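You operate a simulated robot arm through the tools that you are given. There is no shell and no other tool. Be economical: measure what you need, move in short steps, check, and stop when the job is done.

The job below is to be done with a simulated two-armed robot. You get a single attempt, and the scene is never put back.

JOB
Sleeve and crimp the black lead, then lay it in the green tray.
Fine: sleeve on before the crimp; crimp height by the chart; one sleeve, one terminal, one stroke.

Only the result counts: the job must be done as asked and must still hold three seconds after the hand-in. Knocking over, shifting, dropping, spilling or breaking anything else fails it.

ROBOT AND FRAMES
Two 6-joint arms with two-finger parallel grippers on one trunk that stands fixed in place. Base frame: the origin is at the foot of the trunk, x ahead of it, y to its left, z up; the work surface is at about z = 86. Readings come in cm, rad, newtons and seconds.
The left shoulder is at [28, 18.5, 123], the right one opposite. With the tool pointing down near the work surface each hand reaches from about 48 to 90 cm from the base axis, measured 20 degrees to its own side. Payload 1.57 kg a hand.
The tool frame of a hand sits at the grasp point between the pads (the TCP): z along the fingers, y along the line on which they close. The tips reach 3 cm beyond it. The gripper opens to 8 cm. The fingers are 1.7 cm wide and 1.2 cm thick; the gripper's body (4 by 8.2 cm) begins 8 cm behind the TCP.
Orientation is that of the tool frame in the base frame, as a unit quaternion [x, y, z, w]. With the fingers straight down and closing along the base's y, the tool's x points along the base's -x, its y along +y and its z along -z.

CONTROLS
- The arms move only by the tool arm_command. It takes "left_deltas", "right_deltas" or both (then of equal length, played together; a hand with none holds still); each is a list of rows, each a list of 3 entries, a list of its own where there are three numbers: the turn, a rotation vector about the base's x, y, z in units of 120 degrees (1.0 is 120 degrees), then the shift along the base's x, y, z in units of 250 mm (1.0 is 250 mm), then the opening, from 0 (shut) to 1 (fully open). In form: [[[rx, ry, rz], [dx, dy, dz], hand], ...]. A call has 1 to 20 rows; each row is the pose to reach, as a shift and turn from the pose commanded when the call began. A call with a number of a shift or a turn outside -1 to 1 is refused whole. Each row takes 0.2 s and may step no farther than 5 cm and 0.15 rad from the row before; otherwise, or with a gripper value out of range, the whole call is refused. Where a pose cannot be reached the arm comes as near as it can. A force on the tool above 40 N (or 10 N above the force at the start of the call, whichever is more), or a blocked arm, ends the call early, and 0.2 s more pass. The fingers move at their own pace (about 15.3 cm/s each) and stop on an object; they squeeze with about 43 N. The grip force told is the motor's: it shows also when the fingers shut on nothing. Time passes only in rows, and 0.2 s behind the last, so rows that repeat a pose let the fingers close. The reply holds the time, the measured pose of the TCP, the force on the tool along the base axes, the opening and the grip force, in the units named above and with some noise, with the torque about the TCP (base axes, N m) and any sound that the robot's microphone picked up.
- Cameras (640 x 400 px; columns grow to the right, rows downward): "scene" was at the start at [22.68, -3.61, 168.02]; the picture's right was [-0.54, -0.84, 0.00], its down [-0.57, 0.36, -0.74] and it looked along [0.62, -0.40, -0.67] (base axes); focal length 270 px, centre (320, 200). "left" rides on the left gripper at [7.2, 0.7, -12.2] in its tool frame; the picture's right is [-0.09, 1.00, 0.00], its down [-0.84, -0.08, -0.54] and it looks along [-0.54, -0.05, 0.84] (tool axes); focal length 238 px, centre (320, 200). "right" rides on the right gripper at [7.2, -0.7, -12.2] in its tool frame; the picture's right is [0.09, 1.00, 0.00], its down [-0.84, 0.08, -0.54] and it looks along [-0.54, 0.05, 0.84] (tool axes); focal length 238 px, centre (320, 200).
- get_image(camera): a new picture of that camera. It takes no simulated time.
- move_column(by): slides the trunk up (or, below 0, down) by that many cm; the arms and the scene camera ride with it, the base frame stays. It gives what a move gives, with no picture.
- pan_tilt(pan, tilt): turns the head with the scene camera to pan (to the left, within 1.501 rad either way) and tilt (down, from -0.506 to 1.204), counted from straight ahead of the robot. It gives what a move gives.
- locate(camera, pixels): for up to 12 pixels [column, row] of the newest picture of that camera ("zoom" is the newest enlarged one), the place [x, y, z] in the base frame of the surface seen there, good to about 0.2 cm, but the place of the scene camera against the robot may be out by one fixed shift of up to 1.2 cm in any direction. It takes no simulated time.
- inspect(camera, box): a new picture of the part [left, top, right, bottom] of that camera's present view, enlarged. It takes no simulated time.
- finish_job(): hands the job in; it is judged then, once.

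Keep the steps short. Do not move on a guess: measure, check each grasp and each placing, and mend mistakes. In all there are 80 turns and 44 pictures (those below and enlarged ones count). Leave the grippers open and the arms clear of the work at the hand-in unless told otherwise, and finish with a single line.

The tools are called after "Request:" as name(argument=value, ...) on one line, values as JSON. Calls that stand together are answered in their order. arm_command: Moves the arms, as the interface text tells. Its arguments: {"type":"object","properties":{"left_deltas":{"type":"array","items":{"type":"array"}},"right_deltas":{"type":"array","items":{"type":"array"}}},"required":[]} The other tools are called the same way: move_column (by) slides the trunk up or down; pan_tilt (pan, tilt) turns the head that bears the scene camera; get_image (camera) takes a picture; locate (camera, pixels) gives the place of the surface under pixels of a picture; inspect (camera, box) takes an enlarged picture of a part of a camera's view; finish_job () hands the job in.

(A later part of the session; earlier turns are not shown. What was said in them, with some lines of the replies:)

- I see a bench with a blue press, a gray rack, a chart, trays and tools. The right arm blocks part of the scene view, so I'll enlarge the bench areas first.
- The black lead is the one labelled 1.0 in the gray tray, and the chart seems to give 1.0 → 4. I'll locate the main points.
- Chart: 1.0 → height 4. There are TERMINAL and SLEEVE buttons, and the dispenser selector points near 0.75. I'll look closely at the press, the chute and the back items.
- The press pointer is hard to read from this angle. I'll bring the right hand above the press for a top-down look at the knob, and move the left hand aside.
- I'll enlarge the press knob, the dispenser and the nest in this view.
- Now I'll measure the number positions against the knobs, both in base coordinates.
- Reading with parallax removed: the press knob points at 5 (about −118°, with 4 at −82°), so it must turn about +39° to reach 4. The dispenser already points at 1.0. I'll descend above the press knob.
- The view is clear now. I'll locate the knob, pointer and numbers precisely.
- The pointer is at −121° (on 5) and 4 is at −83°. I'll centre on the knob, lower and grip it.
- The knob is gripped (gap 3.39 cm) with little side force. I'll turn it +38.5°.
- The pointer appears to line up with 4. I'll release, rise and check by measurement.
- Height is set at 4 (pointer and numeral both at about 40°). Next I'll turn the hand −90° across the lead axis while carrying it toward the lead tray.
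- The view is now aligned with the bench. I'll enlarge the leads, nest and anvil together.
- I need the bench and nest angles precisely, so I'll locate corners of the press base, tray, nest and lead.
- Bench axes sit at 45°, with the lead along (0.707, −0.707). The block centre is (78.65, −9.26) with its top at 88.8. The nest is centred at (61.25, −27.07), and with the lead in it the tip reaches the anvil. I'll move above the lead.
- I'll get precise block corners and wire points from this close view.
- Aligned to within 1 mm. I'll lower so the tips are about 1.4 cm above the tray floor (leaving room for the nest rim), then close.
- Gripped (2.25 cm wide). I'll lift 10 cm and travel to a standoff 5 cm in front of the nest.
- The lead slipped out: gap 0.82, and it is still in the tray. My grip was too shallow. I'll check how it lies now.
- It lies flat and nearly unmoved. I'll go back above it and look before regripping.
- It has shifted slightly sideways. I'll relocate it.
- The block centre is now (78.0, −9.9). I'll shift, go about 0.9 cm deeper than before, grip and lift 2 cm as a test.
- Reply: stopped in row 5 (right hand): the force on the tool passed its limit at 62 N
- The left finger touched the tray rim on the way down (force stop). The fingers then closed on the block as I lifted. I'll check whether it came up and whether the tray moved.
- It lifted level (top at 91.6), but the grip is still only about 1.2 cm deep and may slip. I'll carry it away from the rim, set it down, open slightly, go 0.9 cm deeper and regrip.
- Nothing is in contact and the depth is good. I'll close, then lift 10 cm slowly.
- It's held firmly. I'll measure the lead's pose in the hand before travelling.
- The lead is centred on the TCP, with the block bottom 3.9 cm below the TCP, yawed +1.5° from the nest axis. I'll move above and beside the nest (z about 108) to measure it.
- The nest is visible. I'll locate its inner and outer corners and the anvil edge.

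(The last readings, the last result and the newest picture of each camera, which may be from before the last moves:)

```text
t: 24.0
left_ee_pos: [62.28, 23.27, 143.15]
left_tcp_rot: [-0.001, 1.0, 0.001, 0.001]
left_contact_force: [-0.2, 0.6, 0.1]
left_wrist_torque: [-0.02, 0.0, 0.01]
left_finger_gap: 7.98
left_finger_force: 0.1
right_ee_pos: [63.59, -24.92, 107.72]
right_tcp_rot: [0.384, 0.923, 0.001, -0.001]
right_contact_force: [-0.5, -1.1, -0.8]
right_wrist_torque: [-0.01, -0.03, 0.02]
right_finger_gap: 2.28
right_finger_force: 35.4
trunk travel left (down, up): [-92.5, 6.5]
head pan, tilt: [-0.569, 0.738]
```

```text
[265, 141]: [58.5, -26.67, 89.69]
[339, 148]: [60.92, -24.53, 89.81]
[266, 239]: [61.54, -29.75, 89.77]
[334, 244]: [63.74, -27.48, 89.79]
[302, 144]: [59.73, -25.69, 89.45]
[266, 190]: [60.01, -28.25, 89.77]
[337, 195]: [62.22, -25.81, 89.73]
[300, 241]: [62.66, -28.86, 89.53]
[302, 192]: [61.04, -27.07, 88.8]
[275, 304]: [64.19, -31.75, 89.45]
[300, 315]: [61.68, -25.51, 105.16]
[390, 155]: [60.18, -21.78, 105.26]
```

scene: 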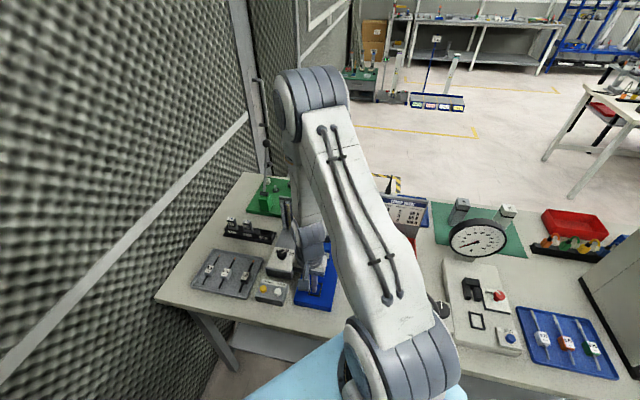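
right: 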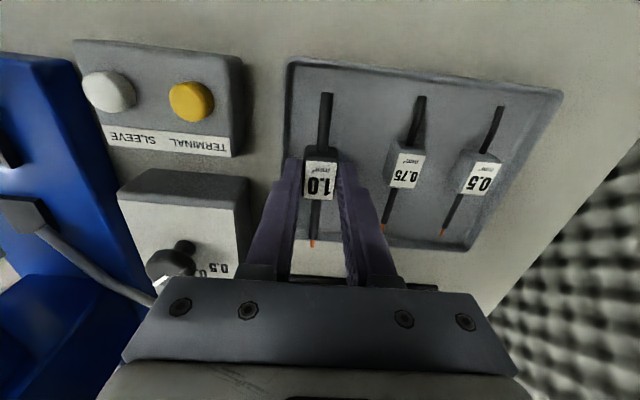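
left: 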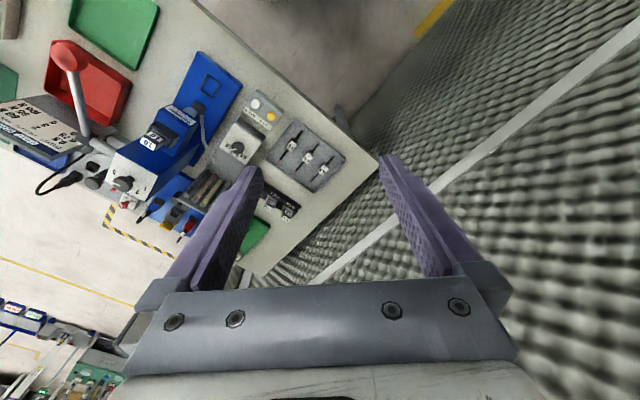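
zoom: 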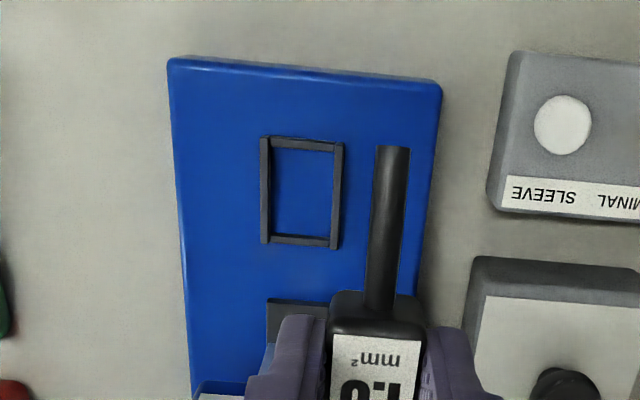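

Nest centre is (61.16, −27.12), rim top 89.8, floor 88.8, with roughly 2–3 mm clearance around the block. The punch is above the tip position, so I'll come in low from the front: back off 3 cm, descend to just above the rim, then slide forward.

Request:
arm_command(right_deltas=[[[0, 0, 0], [-0.09, 0, 0], 0], [[0, 0, 0], [-0.177, 0, 0], 0], [[0, 0, 0], [-0.177, 0, -0.15], 0], [[0, 0, 0], [-0.177, 0, -0.3], 0], [[0, 0, 0], [-0.177, 0, -0.45], 0], [[0, 0, 0], [-0.177, 0, -0.54], 0], [[0, 0, 0], [-0.177, 0, -0.54], 0]])

Request:
inspect(camera="right", box=[200, 60, 440, 310])

Request:
inspect(camera="scene", box=[260, 200, 380, 320])

```text
t: 25.6
left_ee_pos: [62.37, 23.31, 143.07]
left_tcp_rot: [0.0, 1.0, 0.001, 0.001]
left_contact_force: [-0.5, 0.3, 0.4]
left_wrist_torque: [0.0, 0.0, -0.02]
left_finger_gap: 8.03
left_finger_force: 0.1
right_ee_pos: [59.14, -24.9, 94.42]
right_tcp_rot: [0.384, 0.923, 0.001, -0.001]
right_contact_force: [-0.4, 0.2, -0.3]
right_wrist_torque: [0.04, 0.02, 0.02]
right_finger_gap: 2.29
right_finger_force: 34.9
trunk travel left (down, up): [-92.5, 6.5]
head pan, tilt: [-0.569, 0.738]
```

```text
1.60 times, centred on (320, 185) of right
```

zoom: 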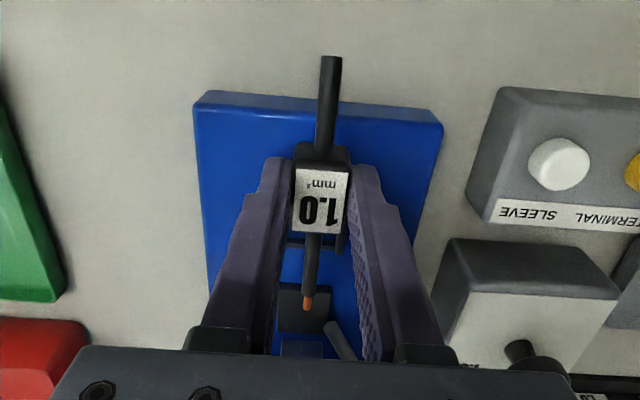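

```text
3.33 times, centred on (320, 260) of scene
```

zoom: 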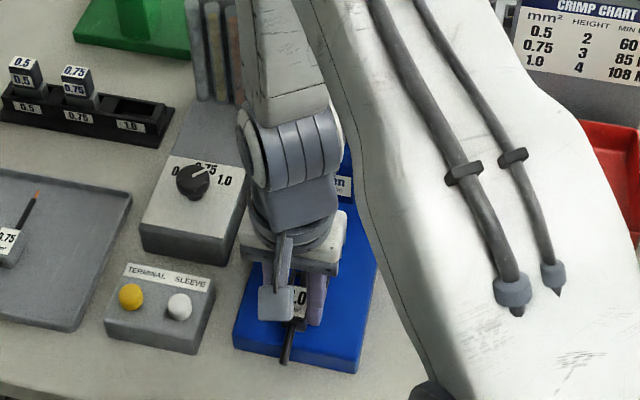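

The lead is straight and clear of the rim. I'll slide forward 3 cm slowly.

Request:
arm_command(right_deltas=[[[0, 0, 0], [0.02, -0.02, 0], 0], [[0, 0, 0], [0.04, -0.04, 0], 0], [[0, 0, 0], [0.06, -0.06, 0], 0], [[0, 0, 0], [0.085, -0.085, 0], 0], [[0, 0, 0], [0.085, -0.085, 0], 0]])

Request:
inspect(camera="right", box=[240, 120, 400, 290])

```text
t: 26.8
left_ee_pos: [62.23, 23.23, 143.07]
left_tcp_rot: [-0.001, 1.0, -0.001, 0.0]
left_contact_force: [-0.5, 0.6, -1.5]
left_wrist_torque: [0.0, -0.03, 0.0]
left_finger_gap: 7.99
left_finger_force: 0.0
right_ee_pos: [61.4, -26.98, 94.32]
right_tcp_rot: [0.384, 0.923, -0.001, -0.001]
right_contact_force: [-0.1, 1.0, -0.2]
right_wrist_torque: [-0.04, 0.01, 0.01]
right_finger_gap: 2.29
right_finger_force: 35.0
trunk travel left (down, up): [-92.5, 6.5]
head pan, tilt: [-0.569, 0.738]
```

```text
2.35 times, centred on (320, 205) of right
```

zoom: 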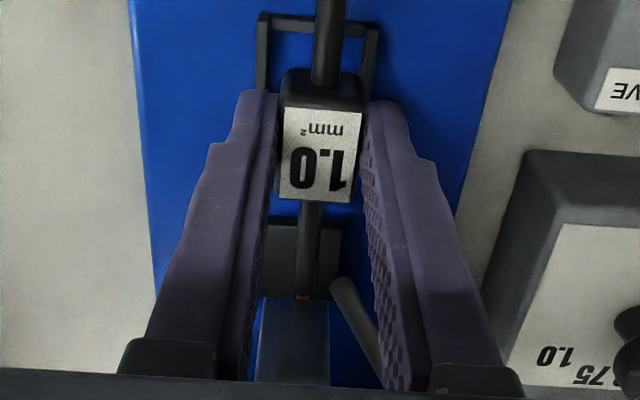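

No contact, and the tip sits at the punch face. I'll check the block's alignment against the visible rear of the frame.

Request:
locate(camera="zoom", pixels=[[264, 22], [372, 32], [263, 70], [370, 80], [327, 10], [325, 70], [288, 85], [362, 88], [282, 195], [350, 198], [308, 220], [305, 290]])

```text
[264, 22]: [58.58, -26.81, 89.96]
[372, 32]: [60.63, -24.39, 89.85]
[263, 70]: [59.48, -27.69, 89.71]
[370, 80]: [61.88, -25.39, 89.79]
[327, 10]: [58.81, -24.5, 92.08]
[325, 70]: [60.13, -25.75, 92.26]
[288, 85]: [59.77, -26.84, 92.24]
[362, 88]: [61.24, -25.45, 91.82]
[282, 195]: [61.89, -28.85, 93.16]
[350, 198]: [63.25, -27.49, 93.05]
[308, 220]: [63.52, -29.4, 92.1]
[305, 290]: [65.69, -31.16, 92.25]
```

The block is about 2 mm off sideways and 2–3 mm too far forward. I'll correct, lower 1.35 cm into the frame and release gently.

Request:
arm_command(right_deltas=[[[0, 0, 0], [-0.012, 0, 0], 0], [[0, 0, 0], [-0.012, 0, -0.02], 0], [[0, 0, 0], [-0.012, 0, -0.04], 0], [[0, 0, 0], [-0.012, 0, -0.054], 0], [[0, 0, 0], [-0.012, 0, -0.054], 0]])

```text
t: 28.0
left_ee_pos: [62.22, 23.26, 143.08]
left_tcp_rot: [0.0, 1.0, 0.0, 0.0]
left_contact_force: [0.0, 0.0, 0.1]
left_wrist_torque: [0.0, -0.03, 0.0]
left_finger_gap: 7.99
left_finger_force: 0.1
right_ee_pos: [61.04, -27.04, 92.99]
right_tcp_rot: [0.385, 0.923, 0.001, -0.001]
right_contact_force: [-0.1, 0.5, -0.8]
right_wrist_torque: [-0.02, -0.01, -0.01]
right_finger_gap: 2.27
right_finger_force: 35.0
trunk travel left (down, up): [-92.5, 6.5]
head pan, tilt: [-0.569, 0.738]
```

No contact, so the block is inside the frame. I'll open and rise straight up, easing back along the bench axis.

Request:
arm_command(right_deltas=[[[0, 0, 0], [0, 0, 0], 0.35], [[0, 0, 0], [0, 0, 0], 0.45], [[0, 0, 0], [0, 0, 0.05], 0.45], [[0, 0, 0], [0, 0, 0.15], 0.45], [[0, 0, 0], [-0.03, 0.03, 0.3], 0.45], [[0, 0, 0], [-0.06, 0.06, 0.45], 0.45], [[0, 0, 0], [-0.06, 0.06, 0.55], 0.45]])

Request:
inspect(camera="right", box=[220, 60, 460, 210])

```text
t: 29.6
left_ee_pos: [62.29, 23.18, 143.03]
left_tcp_rot: [0.0, 1.0, 0.0, 0.0]
left_contact_force: [-0.4, -0.4, -0.2]
left_wrist_torque: [-0.03, 0.01, 0.0]
left_finger_gap: 8.01
left_finger_force: 0.0
right_ee_pos: [59.57, -25.61, 106.88]
right_tcp_rot: [0.384, 0.923, 0.0, -0.001]
right_contact_force: [0.9, -0.1, -0.4]
right_wrist_torque: [0.01, 0.02, -0.02]
right_finger_gap: 3.57
right_finger_force: 0.0
trunk travel left (down, up): [-92.5, 6.5]
head pan, tilt: [-0.569, 0.738]
```

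```text
2.67 times, centred on (340, 135) of right
```

zoom: 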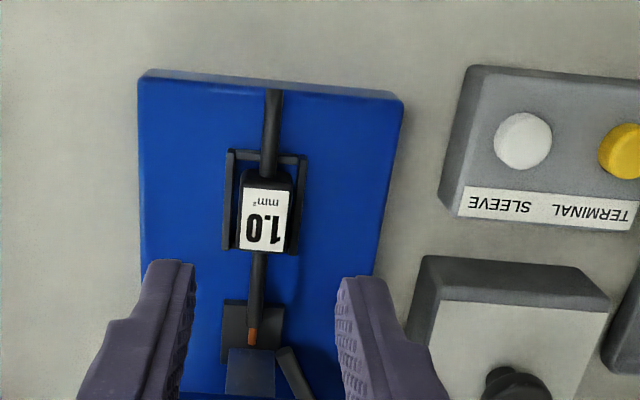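

The lead is seated in the nest with its tip at the anvil. Next is the SLEEVE (white) button, so I'll get both button centres from this picture.

Request:
locate(camera="zoom", pixels=[[524, 138], [524, 125], [622, 148], [500, 90], [560, 140], [264, 215], [262, 240], [252, 335], [250, 370]])

```text
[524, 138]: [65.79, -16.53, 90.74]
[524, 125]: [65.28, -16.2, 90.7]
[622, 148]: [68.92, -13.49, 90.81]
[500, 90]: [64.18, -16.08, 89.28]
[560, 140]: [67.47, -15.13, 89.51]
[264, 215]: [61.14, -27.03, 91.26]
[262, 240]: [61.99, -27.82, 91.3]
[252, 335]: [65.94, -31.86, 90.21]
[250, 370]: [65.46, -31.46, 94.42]
```

I'll shut the fingers and move over the SLEEVE button, stopping about 1 cm above it.

Request:
arm_command(right_deltas=[[[0, 0, 0], [0.08, 0.12, 0], 0], [[0, 0, 0], [0.17, 0.24, 0], 0], [[0, 0, 0], [0.26, 0.361, -0.05], 0], [[0, 0, 0], [0.26, 0.361, -0.22], 0], [[0, 0, 0], [0.26, 0.361, -0.38], 0], [[0, 0, 0], [0.26, 0.361, -0.48], 0], [[0, 0, 0], [0.26, 0.361, -0.48], 0]])

Request:
inspect(camera="right", box=[200, 80, 440, 230])

```text
t: 31.2
left_ee_pos: [62.33, 23.28, 143.15]
left_tcp_rot: [-0.001, 1.0, -0.001, 0.0]
left_contact_force: [-0.7, -0.4, -0.2]
left_wrist_torque: [0.01, 0.03, -0.04]
left_finger_gap: 8.0
left_finger_force: 0.1
right_ee_pos: [66.13, -16.52, 94.49]
right_tcp_rot: [0.385, 0.923, 0.001, -0.001]
right_contact_force: [0.2, -0.4, -0.4]
right_wrist_torque: [-0.01, 0.03, 0.0]
right_finger_gap: 0.0
right_finger_force: 20.8
trunk travel left (down, up): [-92.5, 6.5]
head pan, tilt: [-0.569, 0.738]
```

```text
2.67 times, centred on (320, 155) of right
```

zoom: 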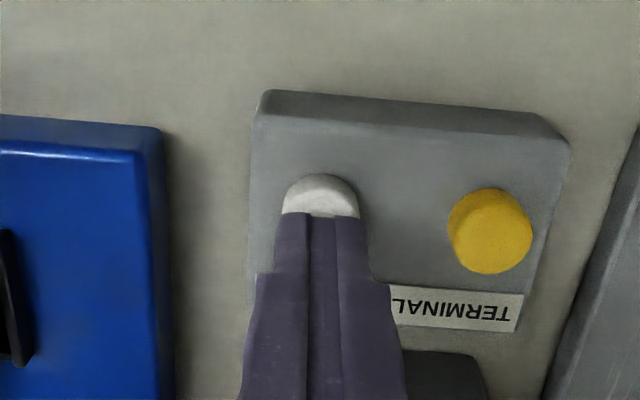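

The tips are over the white button. I'll press down slowly, about 0.6 cm past contact, and back up.

Request:
arm_command(right_deltas=[[[0, 0, 0], [0, 0, -0.016], 0], [[0, 0, 0], [0, 0, -0.03], 0], [[0, 0, 0], [0, 0, -0.038], 0], [[0, 0, 0], [0, 0, -0.046], 0], [[0, 0, 0], [0, 0, -0.054], 0]])

```text
t: 32.4
left_ee_pos: [62.21, 23.26, 143.08]
left_tcp_rot: [-0.001, 1.0, 0.0, -0.001]
left_contact_force: [0.5, -0.3, 1.1]
left_wrist_torque: [0.04, 0.0, 0.01]
left_finger_gap: 8.0
left_finger_force: 0.1
right_ee_pos: [66.1, -16.35, 93.38]
right_tcp_rot: [0.385, 0.923, 0.001, 0.0]
right_contact_force: [1.0, 1.2, 2.3]
right_wrist_torque: [-0.02, -0.03, -0.07]
right_finger_gap: 0.02
right_finger_force: 20.9
trunk travel left (down, up): [-92.5, 6.5]
head pan, tilt: [-0.569, 0.738]
heard: click
```

A click was heard. I'll rise straight up and look at the lead.

Request:
arm_command(right_deltas=[[[0, 0, 0], [0, 0, 0.05], 0], [[0, 0, 0], [0, 0, 0.15], 0], [[0, 0, 0], [0, 0, 0.3], 0], [[0, 0, 0], [0, 0, 0.4], 0]])

Request:
inspect(camera="right", box=[100, 80, 440, 290])

```text
t: 33.4
left_ee_pos: [62.32, 23.23, 143.06]
left_tcp_rot: [-0.001, 1.0, 0.0, 0.0]
left_contact_force: [-0.7, 0.2, 0.4]
left_wrist_torque: [0.01, -0.01, 0.0]
left_finger_gap: 7.99
left_finger_force: 0.0
right_ee_pos: [65.84, -16.51, 103.61]
right_tcp_rot: [0.385, 0.923, -0.001, -0.001]
right_contact_force: [-0.1, 0.3, 0.0]
right_wrist_torque: [0.0, 0.0, 0.02]
right_finger_gap: 0.01
right_finger_force: 20.9
trunk travel left (down, up): [-92.5, 6.5]
head pan, tilt: [-0.569, 0.738]
```

```text
1.88 times, centred on (270, 185) of right
```

zoom: 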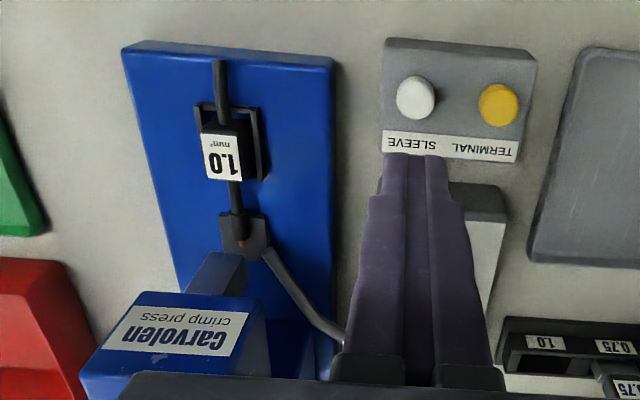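

A thicker sleeve now sits on the wire just behind the copper. Next I'll press the yellow TERMINAL button the same way, 4.3 cm along the bench.

Request:
arm_command(right_deltas=[[[0, 0, 0], [0.061, 0.061, 0], 0], [[0, 0, 0], [0.122, 0.122, 0], 0], [[0, 0, 0], [0.122, 0.122, -0.17], 0], [[0, 0, 0], [0.122, 0.122, -0.32], 0], [[0, 0, 0], [0.122, 0.122, -0.36], 0], [[0, 0, 0], [0.122, 0.122, -0.374], 0], [[0, 0, 0], [0.122, 0.122, -0.382], 0], [[0, 0, 0], [0.122, 0.122, -0.39], 0], [[0, 0, 0], [0.122, 0.122, -0.398], 0]])

```text
t: 35.4
left_ee_pos: [62.23, 23.21, 143.15]
left_tcp_rot: [-0.001, 1.0, 0.0, 0.0]
left_contact_force: [-0.3, -1.1, 0.5]
left_wrist_torque: [0.0, 0.04, 0.0]
left_finger_gap: 7.98
left_finger_force: 0.0
right_ee_pos: [69.05, -13.38, 93.54]
right_tcp_rot: [0.384, 0.923, 0.0, -0.001]
right_contact_force: [0.0, 0.2, 2.1]
right_wrist_torque: [0.04, -0.03, -0.01]
right_finger_gap: 0.0
right_finger_force: 21.3
trunk travel left (down, up): [-92.5, 6.5]
head pan, tilt: [-0.569, 0.738]
heard: click
```

A click was heard. I'll rise and move toward a point high above the lever ball, in two legs.

Request:
arm_command(right_deltas=[[[0, 0, 0], [0, 0, 0.1], 0], [[0, 0, 0], [0, 0, 0.28], 0], [[0, 0, 0], [-0.05, -0.03, 0.46], 0], [[0, 0, 0], [-0.12, -0.08, 0.63], 0.3], [[0, 0, 0], [-0.2, -0.14, 0.78], 0.6], [[0, 0, 0], [-0.3, -0.22, 0.9], 0.8], [[0, 0, 0], [-0.4, -0.32, 1.0], 0.8], [[0, 0, 0], [-0.45, -0.44, 1.0], 0.8]])

Request:
arm_command(right_deltas=[[[0, 0, 0], [-0.02, -0.08, 0.15], 0.8], [[0, 0, 0], [-0.04, -0.2, 0.28], 0.8], [[0, 0, 0], [-0.07, -0.34, 0.32], 0.8], [[0, 0, 0], [-0.09, -0.44, 0.32], 0.8], [[0, 0, 0], [-0.09, -0.44, 0.32], 0.8]])

Request:
get_image(camera="right")

```text
t: 37.2
left_ee_pos: [62.33, 23.25, 143.09]
left_tcp_rot: [0.0, 1.0, -0.001, 0.0]
left_contact_force: [-0.5, -0.4, 0.5]
left_wrist_torque: [-0.02, 0.02, 0.05]
left_finger_gap: 8.01
left_finger_force: 0.1
right_ee_pos: [57.83, -24.47, 118.72]
right_tcp_rot: [0.386, 0.923, 0.002, -0.001]
right_contact_force: [-0.5, 0.0, 0.2]
right_wrist_torque: [0.02, -0.01, -0.01]
right_finger_gap: 6.4
right_finger_force: 0.0
trunk travel left (down, up): [-92.5, 6.5]
head pan, tilt: [-0.569, 0.738]
```

```text
t: 38.4
left_ee_pos: [62.24, 23.24, 143.03]
left_tcp_rot: [-0.001, 1.0, 0.001, 0.0]
left_contact_force: [-0.3, 0.0, 0.6]
left_wrist_torque: [0.02, 0.04, 0.02]
left_finger_gap: 8.0
left_finger_force: 0.0
right_ee_pos: [55.64, -35.61, 126.52]
right_tcp_rot: [0.384, 0.923, 0.001, -0.001]
right_contact_force: [-0.5, 0.7, 1.2]
right_wrist_torque: [0.01, 0.01, -0.02]
right_finger_gap: 6.37
right_finger_force: 0.1
trunk travel left (down, up): [-92.5, 6.5]
head pan, tilt: [-0.569, 0.738]
```

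```text
5 pictures are left
```

right: 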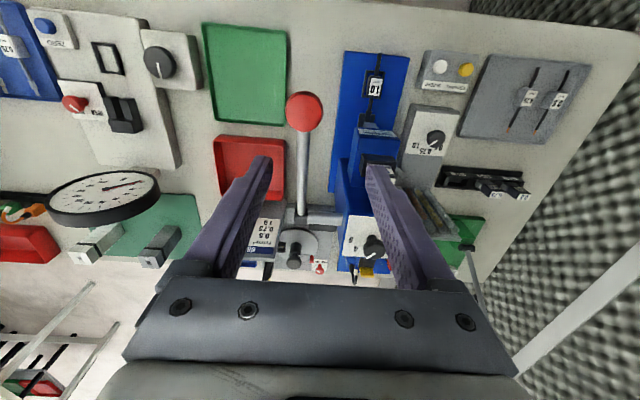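

The ball is at (305, 112). I'll locate its edges, the rod, the pivot and the green tray corners.

Request:
locate(camera="right", pixels=[[305, 112], [289, 112], [320, 112], [305, 96], [305, 127], [303, 150], [301, 190], [300, 214], [214, 32], [278, 36], [220, 112], [282, 118]])

```text
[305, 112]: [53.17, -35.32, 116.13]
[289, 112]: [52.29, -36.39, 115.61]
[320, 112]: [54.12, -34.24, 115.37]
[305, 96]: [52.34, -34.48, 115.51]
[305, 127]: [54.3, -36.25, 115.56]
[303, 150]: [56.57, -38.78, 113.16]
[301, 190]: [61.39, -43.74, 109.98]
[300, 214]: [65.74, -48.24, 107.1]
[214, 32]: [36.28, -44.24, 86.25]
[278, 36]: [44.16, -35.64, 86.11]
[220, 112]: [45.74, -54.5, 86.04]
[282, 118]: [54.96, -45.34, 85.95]
```

Ball centre is about (53.2, −35.35, 114.6) with radius 1.55, and the pivot is about 19.7 cm away at z ≈ 106.5. I'll lower around the ball and grip it lightly, without moving the lever.

Request:
arm_command(right_deltas=[[[0, 0, 0], [-0.094, 0.007, -0.03], 0.8], [[0, 0, 0], [-0.094, 0.007, -0.2], 0.8], [[0, 0, 0], [-0.094, 0.007, -0.36], 0.8], [[0, 0, 0], [-0.094, 0.007, -0.472], 0.8], [[0, 0, 0], [-0.094, 0.007, -0.472], 0.5], [[0, 0, 0], [-0.094, 0.007, -0.472], 0.3], [[0, 0, 0], [-0.094, 0.007, -0.472], 0.2], [[0, 0, 0], [-0.094, 0.007, -0.472], 0.2]])

```text
t: 40.2
left_ee_pos: [62.12, 23.06, 143.16]
left_tcp_rot: [0.001, 1.0, 0.0, 0.0]
left_contact_force: [0.0, 0.4, 0.0]
left_wrist_torque: [-0.02, -0.01, -0.03]
left_finger_gap: 8.0
left_finger_force: 0.1
right_ee_pos: [53.04, -35.26, 114.58]
right_tcp_rot: [0.385, 0.923, 0.0, -0.002]
right_contact_force: [-14.9, -16.3, -4.5]
right_wrist_torque: [-0.24, -0.18, -0.19]
right_finger_gap: 3.73
right_finger_force: 43.8
trunk travel left (down, up): [-92.5, 6.5]
head pan, tilt: [-0.569, 0.738]
```

The ball is gripped. Before the stroke I'll check that the terminal has arrived at the tip.

Request:
inspect(camera="right", box=[340, 60, 500, 200])

```text
2.86 times, centred on (420, 130) of right
```

zoom: 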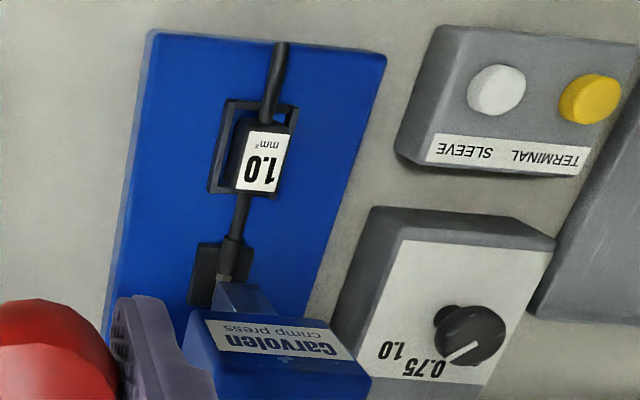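

The sleeve is on and a metal terminal now covers the tip. I'll begin the stroke, pulling the ball down along its arc.

Request:
arm_command(right_deltas=[[[0, 0, 0], [-0.015, 0.007, -0.039], 0.2], [[0, 0, 0], [-0.025, 0.017, -0.078], 0.2], [[0, 0, 0], [-0.033, 0.025, -0.118], 0.2], [[0, 0, 0], [-0.04, 0.032, -0.158], 0.2], [[0, 0, 0], [-0.045, 0.037, -0.199], 0.2], [[0, 0, 0], [-0.049, 0.041, -0.24], 0.2], [[0, 0, 0], [-0.051, 0.043, -0.281], 0.2], [[0, 0, 0], [-0.052, 0.044, -0.322], 0.2], [[0, 0, 0], [-0.051, 0.043, -0.363], 0.2], [[0, 0, 0], [-0.049, 0.041, -0.404], 0.2]])

```text
t: 42.4
left_ee_pos: [62.27, 23.3, 143.07]
left_tcp_rot: [-0.001, 1.0, 0.0, 0.0]
left_contact_force: [-0.3, 0.3, -0.1]
left_wrist_torque: [0.01, 0.0, -0.03]
left_finger_gap: 7.99
left_finger_force: 0.0
right_ee_pos: [51.8, -34.33, 104.41]
right_tcp_rot: [0.385, 0.923, 0.0, -0.002]
right_contact_force: [-8.4, 2.5, 8.0]
right_wrist_torque: [-0.48, -0.45, 0.0]
right_finger_gap: 3.74
right_finger_force: 43.5
trunk travel left (down, up): [-92.5, 6.5]
head pan, tilt: [-0.569, 0.738]
```

Moving smoothly with low force and no end stop yet. I'll continue the same stroke.

Request:
arm_command(right_deltas=[[[0, 0, 0], [0.004, -0.004, -0.041], 0.2], [[0, 0, 0], [0.009, -0.009, -0.082], 0.2], [[0, 0, 0], [0.016, -0.016, -0.122], 0.2], [[0, 0, 0], [0.024, -0.024, -0.161], 0.2], [[0, 0, 0], [0.034, -0.034, -0.2], 0.2], [[0, 0, 0], [0.045, -0.045, -0.238], 0.2]])

```text
t: 43.8
left_ee_pos: [62.21, 23.29, 143.11]
left_tcp_rot: [0.0, 1.0, 0.0, 0.0]
left_contact_force: [0.3, 0.1, -0.4]
left_wrist_torque: [-0.02, 0.0, 0.01]
left_finger_gap: 8.0
left_finger_force: 0.1
right_ee_pos: [53.34, -35.42, 98.48]
right_tcp_rot: [0.385, 0.923, 0.0, 0.001]
right_contact_force: [-10.8, -7.6, 11.1]
right_wrist_torque: [0.21, -0.28, 0.11]
right_finger_gap: 3.63
right_finger_force: 43.1
trunk travel left (down, up): [-92.5, 6.5]
head pan, tilt: [-0.569, 0.738]
```

Still moving freely. I'll continue down until a stop or sound.

Request:
arm_command(right_deltas=[[[0, 0, 0], [0.013, -0.013, -0.037], 0.2], [[0, 0, 0], [0.027, -0.027, -0.074], 0.2], [[0, 0, 0], [0.042, -0.042, -0.109], 0.2], [[0, 0, 0], [0.058, -0.058, -0.143], 0.2]])

```text
t: 44.3
left_ee_pos: [62.25, 23.24, 143.19]
left_tcp_rot: [-0.001, 1.0, -0.001, 0.002]
left_contact_force: [0.4, 0.6, -0.5]
left_wrist_torque: [0.01, 0.03, -0.01]
left_finger_gap: 8.0
left_finger_force: 0.0
right_ee_pos: [53.71, -36.03, 97.64]
right_tcp_rot: [0.385, 0.923, 0.0, 0.003]
right_contact_force: [-5.9, -6.2, 16.7]
right_wrist_torque: [0.61, 0.23, 0.07]
right_finger_gap: 3.33
right_finger_force: 40.9
trunk travel left (down, up): [-92.5, 6.5]
head pan, tilt: [-0.569, 0.738]
stopped in row 2 (right hand): the force on the tool passed its limit at 77 N (the readings are from after the stop); the commanded pose is now the measured one
```

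The lever hit something at about −27° (77 N). I'll press slightly further to confirm it's the end of the stroke rather than just crimp resistance.

Request:
arm_command(right_deltas=[[[0, 0, 0], [0.003, -0.003, -0.01], 0.1], [[0, 0, 0], [0.006, -0.006, -0.02], 0.1], [[0, 0, 0], [0.009, -0.009, -0.03], 0.1]])

Request:
inspect(camera="right", box=[260, 20, 480, 240])

```text
t: 45.1
left_ee_pos: [62.28, 23.14, 143.17]
left_tcp_rot: [-0.001, 1.0, 0.0, 0.0]
left_contact_force: [-0.2, 0.1, 0.0]
left_wrist_torque: [-0.02, 0.02, -0.01]
left_finger_gap: 7.99
left_finger_force: 0.0
right_ee_pos: [54.0, -36.33, 97.04]
right_tcp_rot: [0.384, 0.923, -0.001, 0.004]
right_contact_force: [4.9, -14.3, 9.6]
right_wrist_torque: [1.06, 0.28, 0.15]
right_finger_gap: 1.48
right_finger_force: 3.6
trunk travel left (down, up): [-92.5, 6.5]
head pan, tilt: [-0.569, 0.738]
```

```text
1.82 times, centred on (370, 130) of right
```

zoom: 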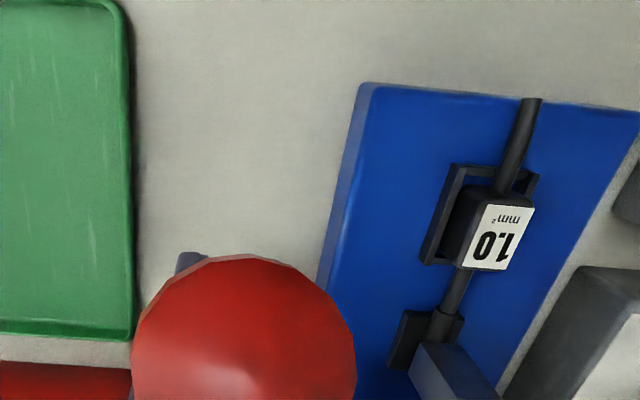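

The ball has slipped out of the pads. I'll measure where it is now and where the punch is.

Request:
locate(camera="zoom", pixels=[[245, 320], [245, 275], [150, 330], [345, 330], [440, 320], [430, 350], [455, 290], [490, 240]])

```text
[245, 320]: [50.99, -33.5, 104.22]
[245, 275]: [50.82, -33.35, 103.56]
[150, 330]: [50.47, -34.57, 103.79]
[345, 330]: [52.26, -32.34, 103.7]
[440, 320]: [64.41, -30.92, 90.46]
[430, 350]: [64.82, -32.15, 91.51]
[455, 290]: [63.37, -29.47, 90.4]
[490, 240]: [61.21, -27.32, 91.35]
```

The lever sprang back and the ball slid forward out of the fingers, with the rod now between them. I'll open, and lift straight up so the lever can return freely.

Request:
arm_command(right_deltas=[[[0, 0, 0], [0, 0, 0], 0.5], [[0, 0, 0], [0, 0, 0], 0.8], [[0, 0, 0], [0, 0, 0.1], 0.8], [[0, 0, 0], [0, 0, 0.25], 0.8], [[0, 0, 0], [0, 0, 0.4], 0.8], [[0, 0, 0], [0, 0, 0.55], 0.8], [[0, 0, 0], [0, 0, 0.7], 0.8]])

Request:
inspect(camera="right", box=[250, 60, 470, 210])

```text
t: 46.7
left_ee_pos: [62.28, 23.31, 143.1]
left_tcp_rot: [-0.001, 1.0, 0.0, 0.001]
left_contact_force: [-0.6, 0.4, -0.3]
left_wrist_torque: [-0.01, -0.02, 0.01]
left_finger_gap: 7.99
left_finger_force: 0.2
right_ee_pos: [53.66, -36.17, 114.34]
right_tcp_rot: [0.385, 0.923, -0.001, 0.002]
right_contact_force: [-0.2, -0.5, -0.6]
right_wrist_torque: [0.01, 0.01, -0.02]
right_finger_gap: 6.39
right_finger_force: 0.1
trunk travel left (down, up): [-92.5, 6.5]
head pan, tilt: [-0.569, 0.738]
```

```text
2.67 times, centred on (360, 135) of right
```

zoom: 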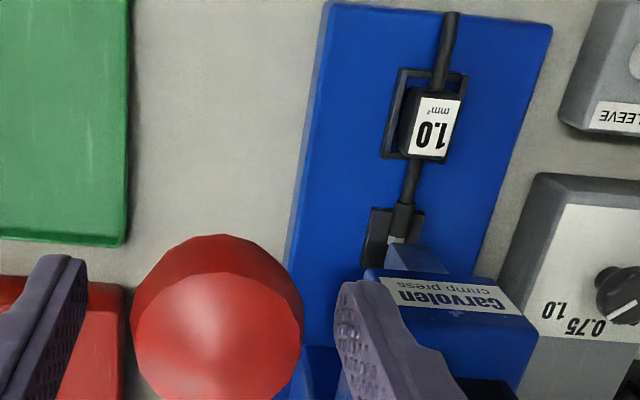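

Let me measure where the ball rests now, and the terminal and punch heights.

Request:
locate(camera="zoom", pixels=[[215, 310], [215, 250], [140, 320], [298, 320], [397, 238], [395, 242], [402, 215], [410, 180], [415, 250], [400, 262], [430, 130], [300, 380]])

```text
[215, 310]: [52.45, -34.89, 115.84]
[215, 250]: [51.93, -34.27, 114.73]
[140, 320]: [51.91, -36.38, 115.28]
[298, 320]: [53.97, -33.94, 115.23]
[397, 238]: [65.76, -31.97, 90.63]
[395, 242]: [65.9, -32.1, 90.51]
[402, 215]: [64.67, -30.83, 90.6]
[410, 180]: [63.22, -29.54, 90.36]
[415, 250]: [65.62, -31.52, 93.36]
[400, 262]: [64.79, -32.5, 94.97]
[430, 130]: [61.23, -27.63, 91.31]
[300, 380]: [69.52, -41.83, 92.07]
```

The lever is back at rest and no crimp sound was reported. Before deciding anything, I'll enlarge the terminal strongly to see whether it's crimped.

Request:
inspect(camera="right", box=[382, 128, 422, 156])

```text
14.29 times, centred on (402, 142) of right
```

zoom: 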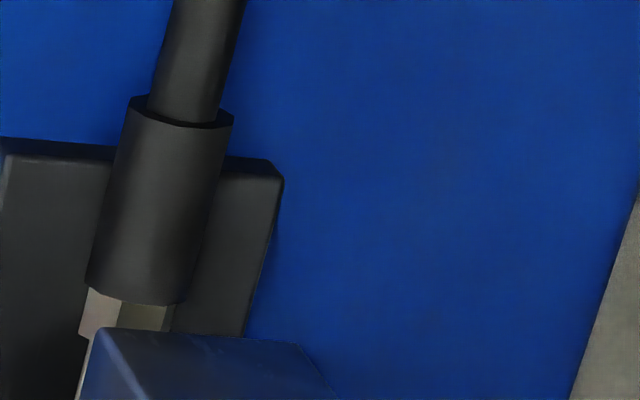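

The terminal's faceted shape isn't conclusive. I'll locate the punch's lower edge at rest and the terminal, for comparison with its position during the return.

Request:
locate(camera="zoom", pixels=[[103, 337], [92, 380], [120, 345], [200, 340], [250, 345], [95, 305], [108, 315], [130, 320], [150, 322], [82, 350], [81, 385], [160, 200]])

```text
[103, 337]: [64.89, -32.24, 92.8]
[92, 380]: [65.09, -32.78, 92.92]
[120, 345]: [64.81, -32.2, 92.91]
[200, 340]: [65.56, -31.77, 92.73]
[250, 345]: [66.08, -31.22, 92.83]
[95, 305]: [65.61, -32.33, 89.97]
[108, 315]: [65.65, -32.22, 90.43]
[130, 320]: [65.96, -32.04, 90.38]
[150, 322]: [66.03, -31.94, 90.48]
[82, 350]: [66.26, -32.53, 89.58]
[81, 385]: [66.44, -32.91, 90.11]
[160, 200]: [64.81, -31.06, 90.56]
```

Weighing the evidence: the lever moved with about 11 N until about −25°, then met a hard stop at 77 N. That is a complete travel, and the light spring returned it. The barrel also shows flat pressed faces. I take the stroke as complete and won't repeat it. I'll rise off the lever and go above the nest.

Request:
arm_command(right_deltas=[[[0, 0, 0], [0, 0, 0.12], 0.8], [[0, 0, 0], [0, 0, 0.26], 0.8], [[0, 0, 0], [0, 0, 0.38], 0.8], [[0, 0, 0], [0.07, 0.14, 0.38], 0.8], [[0, 0, 0], [0.14, 0.28, 0.38], 0.7], [[0, 0, 0], [0.218, 0.427, 0.36], 0.5], [[0, 0, 0], [0.218, 0.427, 0.2], 0.45], [[0, 0, 0], [0.218, 0.427, 0.03], 0.45], [[0, 0, 0], [0.218, 0.427, -0.14], 0.45], [[0, 0, 0], [0.218, 0.427, -0.3], 0.45], [[0, 0, 0], [0.218, 0.427, -0.3], 0.45]])

```text
t: 49.1
left_ee_pos: [62.26, 23.28, 143.16]
left_tcp_rot: [-0.001, 1.0, 0.0, 0.0]
left_contact_force: [0.3, -0.1, 0.6]
left_wrist_torque: [0.0, 0.01, 0.0]
left_finger_gap: 7.98
left_finger_force: 0.1
right_ee_pos: [59.28, -25.53, 107.06]
right_tcp_rot: [0.385, 0.923, -0.002, 0.002]
right_contact_force: [0.2, -0.7, -0.5]
right_wrist_torque: [0.03, 0.01, -0.01]
right_finger_gap: 3.57
right_finger_force: 0.0
trunk travel left (down, up): [-92.5, 6.5]
head pan, tilt: [-0.569, 0.738]
```

I'll descend over the seated block with the same pose as at placing and grip it.

Request:
arm_command(right_deltas=[[[0, 0, 0], [0.03, -0.03, -0.12], 0.45], [[0, 0, 0], [0.066, -0.061, -0.26], 0.45], [[0, 0, 0], [0.066, -0.061, -0.42], 0.45], [[0, 0, 0], [0.066, -0.061, -0.53], 0.45], [[0, 0, 0], [0.066, -0.061, -0.566], 0.45], [[0, 0, 0], [0.066, -0.061, -0.566], 0.25], [[0, 0, 0], [0.066, -0.061, -0.566], 0], [[0, 0, 0], [0.066, -0.061, -0.566], 0], [[0, 0, 0], [0.066, -0.061, -0.566], 0]])

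```text
t: 51.1
left_ee_pos: [62.36, 23.19, 143.02]
left_tcp_rot: [-0.001, 1.0, 0.0, 0.0]
left_contact_force: [0.5, -0.7, -0.6]
left_wrist_torque: [-0.02, 0.0, -0.04]
left_finger_gap: 8.0
left_finger_force: 0.1
right_ee_pos: [60.85, -26.97, 92.97]
right_tcp_rot: [0.384, 0.923, -0.001, 0.002]
right_contact_force: [0.2, -0.4, 0.8]
right_wrist_torque: [0.07, -0.02, 0.01]
right_finger_gap: 2.28
right_finger_force: 35.1
trunk travel left (down, up): [-92.5, 6.5]
head pan, tilt: [-0.569, 0.738]
```

Gripped (2.28). I'll lift 1.3 cm, back out along the lead axis 6 cm, then rise.

Request:
arm_command(right_deltas=[[[0, 0, 0], [0, 0, 0.015], 0], [[0, 0, 0], [0, 0, 0.03], 0], [[0, 0, 0], [0, 0, 0.052], 0], [[0, 0, 0], [-0.02, 0.02, 0.052], 0], [[0, 0, 0], [-0.06, 0.06, 0.052], 0], [[0, 0, 0], [-0.11, 0.11, 0.052], 0], [[0, 0, 0], [-0.17, 0.17, 0.052], 0], [[0, 0, 0], [-0.17, 0.17, 0.12], 0], [[0, 0, 0], [-0.17, 0.17, 0.2], 0], [[0, 0, 0], [-0.17, 0.17, 0.2], 0]])

```text
t: 53.3
left_ee_pos: [62.29, 23.25, 142.99]
left_tcp_rot: [-0.001, 1.0, 0.0, 0.0]
left_contact_force: [-0.5, 0.1, 1.3]
left_wrist_torque: [-0.02, -0.04, 0.05]
left_finger_gap: 8.01
left_finger_force: 0.1
right_ee_pos: [56.84, -22.65, 97.96]
right_tcp_rot: [0.385, 0.923, -0.001, 0.002]
right_contact_force: [-0.5, -0.3, -0.8]
right_wrist_torque: [0.0, -0.02, -0.03]
right_finger_gap: 2.29
right_finger_force: 34.8
trunk travel left (down, up): [-92.5, 6.5]
head pan, tilt: [-0.569, 0.738]
```

Still held. With my last picture I'll examine the terminal and sleeve in the hand, to confirm the crimp before laying it down.

Request:
inspect(camera="right", box=[270, 205, 360, 275])

```text
5.71 times, centred on (315, 240) of right
```

zoom: 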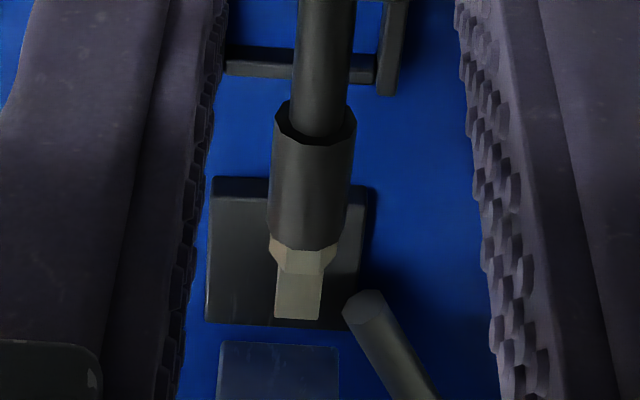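

The sleeve is on and the terminal barrel shows a pressed hex form with a flat end, so I accept the crimp. The green tray centre is (45.3, −44.9) with its floor at 86.1. I'll rise high to clear the lever ball and turn +42° so the lead lies along the tray diagonal.

Request:
arm_command(right_deltas=[[[0, 0, 0], [0, 0, 0.1], 0], [[0, 0, 0], [0, 0, 0.25], 0], [[0, 0, 0.05], [0, 0, 0.4], 0], [[0, 0, 0.11], [0, 0, 0.55], 0], [[0, 0, 0.17], [0, 0, 0.7], 0], [[0, 0, 0.23], [0, 0, 0.85], 0], [[0, 0, 0.29], [0, 0, 0.95], 0], [[0, 0, 0.35], [0, 0, 1.0], 0], [[0, 0, 0.35], [0, 0, 1.0], 0]])

Request:
arm_command(right_deltas=[[[0, 0, 0], [0, 0, 0.1], 0], [[0, 0, 0], [-0.05, -0.06, 0.18], 0], [[0, 0, 0], [-0.14, -0.2, 0.2], 0], [[0, 0, 0], [-0.23, -0.36, 0.2], 0], [[0, 0, 0], [-0.32, -0.52, 0.2], 0], [[0, 0, 0], [-0.41, -0.68, 0.2], 0], [[0, 0, 0], [-0.49, -0.82, 0.2], 0], [[0, 0, 0], [-0.524, -0.886, 0.2], 0], [[0, 0, 0], [-0.524, -0.886, 0.2], 0]])

```text
t: 55.3
left_ee_pos: [62.23, 23.19, 143.02]
left_tcp_rot: [0.0, 1.0, 0.0, 0.0]
left_contact_force: [-0.1, 0.7, 0.9]
left_wrist_torque: [-0.04, 0.01, 0.0]
left_finger_gap: 8.0
left_finger_force: 0.0
right_ee_pos: [56.75, -22.56, 122.95]
right_tcp_rot: [0.027, 1.0, 0.001, 0.003]
right_contact_force: [-0.4, -0.1, -0.1]
right_wrist_torque: [-0.02, 0.0, -0.03]
right_finger_gap: 2.28
right_finger_force: 35.5
trunk travel left (down, up): [-92.5, 6.5]
head pan, tilt: [-0.569, 0.738]
```

```text
t: 57.3
left_ee_pos: [62.25, 23.13, 143.07]
left_tcp_rot: [-0.001, 1.0, -0.001, 0.001]
left_contact_force: [-0.5, -0.4, 0.5]
left_wrist_torque: [0.02, 0.03, 0.02]
left_finger_gap: 7.99
left_finger_force: 0.2
right_ee_pos: [43.77, -45.2, 127.86]
right_tcp_rot: [0.028, 1.0, 0.0, 0.002]
right_contact_force: [-0.5, 0.4, -0.5]
right_wrist_torque: [-0.02, 0.0, -0.03]
right_finger_gap: 2.29
right_finger_force: 35.5
trunk travel left (down, up): [-92.5, 6.5]
head pan, tilt: [-0.569, 0.738]
```

Still held and above the tray. I'll descend in two legs.

Request:
arm_command(right_deltas=[[[0, 0, 0], [0, 0, -0.18], 0], [[0, 0, 0], [0, 0, -0.36], 0], [[0, 0, 0], [0, 0, -0.54], 0], [[0, 0, 0], [0, 0, -0.72], 0], [[0, 0, 0], [0, 0, -0.9], 0], [[0, 0, 0], [0, 0, -1.0], 0]])

Request:
arm_command(right_deltas=[[[0, 0, 0], [0, 0, -0.15], 0], [[0, 0, 0], [0, 0, -0.3], 0], [[0, 0, 0], [0, 0, -0.4], 0], [[0, 0, 0], [0, 0, -0.45], 0], [[0, 0, 0], [0, 0, -0.475], 0], [[0, 0, 0], [0, 0, -0.49], 0], [[0, 0, 0], [0, 0, -0.5], 0], [[0, 0, 0], [0, 0, -0.5], 0]])

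```text
t: 58.7
left_ee_pos: [62.26, 23.26, 143.1]
left_tcp_rot: [-0.001, 1.0, 0.0, 0.0]
left_contact_force: [-0.1, 0.0, -0.5]
left_wrist_torque: [0.03, 0.02, -0.03]
left_finger_gap: 7.99
left_finger_force: 0.1
right_ee_pos: [43.79, -45.13, 102.75]
right_tcp_rot: [0.029, 1.0, 0.0, 0.002]
right_contact_force: [0.5, -0.7, -0.9]
right_wrist_torque: [0.01, -0.02, 0.0]
right_finger_gap: 2.27
right_finger_force: 35.3
trunk travel left (down, up): [-92.5, 6.5]
head pan, tilt: [-0.569, 0.738]
```

```text
t: 60.5
left_ee_pos: [62.21, 23.18, 143.13]
left_tcp_rot: [-0.001, 1.0, 0.0, 0.0]
left_contact_force: [0.4, -0.1, -0.3]
left_wrist_torque: [-0.01, 0.0, -0.02]
left_finger_gap: 8.0
left_finger_force: 0.1
right_ee_pos: [43.76, -44.79, 90.38]
right_tcp_rot: [0.029, 1.0, 0.0, 0.003]
right_contact_force: [-3.3, -1.3, 17.7]
right_wrist_torque: [0.01, 0.07, -0.01]
right_finger_gap: 2.29
right_finger_force: 35.6
trunk travel left (down, up): [-92.5, 6.5]
head pan, tilt: [-0.569, 0.738]
```

The block rests on the tray floor (17.7 N upward). I'll release and rise well clear.

Request:
arm_command(right_deltas=[[[0, 0, 0], [0, 0, 0.005], 0.1], [[0, 0, 0], [0, 0, 0.005], 0.4], [[0, 0, 0], [0, 0, 0.005], 0.5], [[0, 0, 0], [0, 0, 0.06], 0.5], [[0, 0, 0], [0, 0, 0.2], 0.5], [[0, 0, 0], [0, 0, 0.38], 0.8], [[0, 0, 0], [0, 0, 0.56], 1], [[0, 0, 0], [0, 0, 0.74], 1], [[0, 0, 0], [0, 0, 0.92], 1], [[0, 0, 0], [0, 0, 1.0], 1], [[0, 0, 0], [0, 0, 1.0], 1]])

Request:
get_image(camera="right")

```text
t: 62.9
left_ee_pos: [62.28, 23.19, 143.15]
left_tcp_rot: [0.0, 1.0, 0.0, 0.0]
left_contact_force: [0.1, 0.2, 0.2]
left_wrist_torque: [0.0, 0.01, 0.02]
left_finger_gap: 7.99
left_finger_force: 0.0
right_ee_pos: [43.72, -45.08, 115.53]
right_tcp_rot: [0.029, 1.0, 0.001, 0.002]
right_contact_force: [1.0, -0.1, 0.3]
right_wrist_torque: [0.02, 0.0, 0.01]
right_finger_gap: 7.99
right_finger_force: 0.0
trunk travel left (down, up): [-92.5, 6.5]
head pan, tilt: [-0.569, 0.738]
```

```text
refused: no pictures are left
```

The hand is open and unloaded, and the lead was released in contact with the tray floor. I'll raise the arm further clear before the hand-in.

Request:
arm_command(right_deltas=[[[0, 0, 0], [0, 0, 0.18], 1], [[0, 0, 0], [0, 0, 0.36], 1], [[0, 0, 0], [0, 0, 0.54], 1], [[0, 0, 0], [0, 0, 0.72], 1], [[0, 0, 0], [0, 0, 0.8], 1], [[0, 0, 0], [0, 0, 0.8], 1]])

Request:
finish_job()

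```text
t: 64.3
left_ee_pos: [62.18, 23.23, 143.14]
left_tcp_rot: [-0.001, 1.0, 0.0, 0.0]
left_contact_force: [-0.7, 0.7, 0.3]
left_wrist_torque: [0.02, 0.01, 0.02]
left_finger_gap: 7.99
left_finger_force: 0.1
right_ee_pos: [43.55, -44.98, 135.18]
right_tcp_rot: [0.028, 1.0, 0.002, 0.003]
right_contact_force: [0.5, 0.7, -0.2]
right_wrist_torque: [0.03, -0.02, -0.03]
right_finger_gap: 7.98
right_finger_force: 0.1
trunk travel left (down, up): [-92.5, 6.5]
head pan, tilt: [-0.569, 0.738]
```

```text
The job is handed in.
```

Handed in: black 1.0 lead sleeved, terminal fitted, one stroke at height 4, laid in the green tray; the crimp is inferred from the lever's hard stop and the terminal's shape (no crimp sound), and I had no pictures left to check the lead in the tray.
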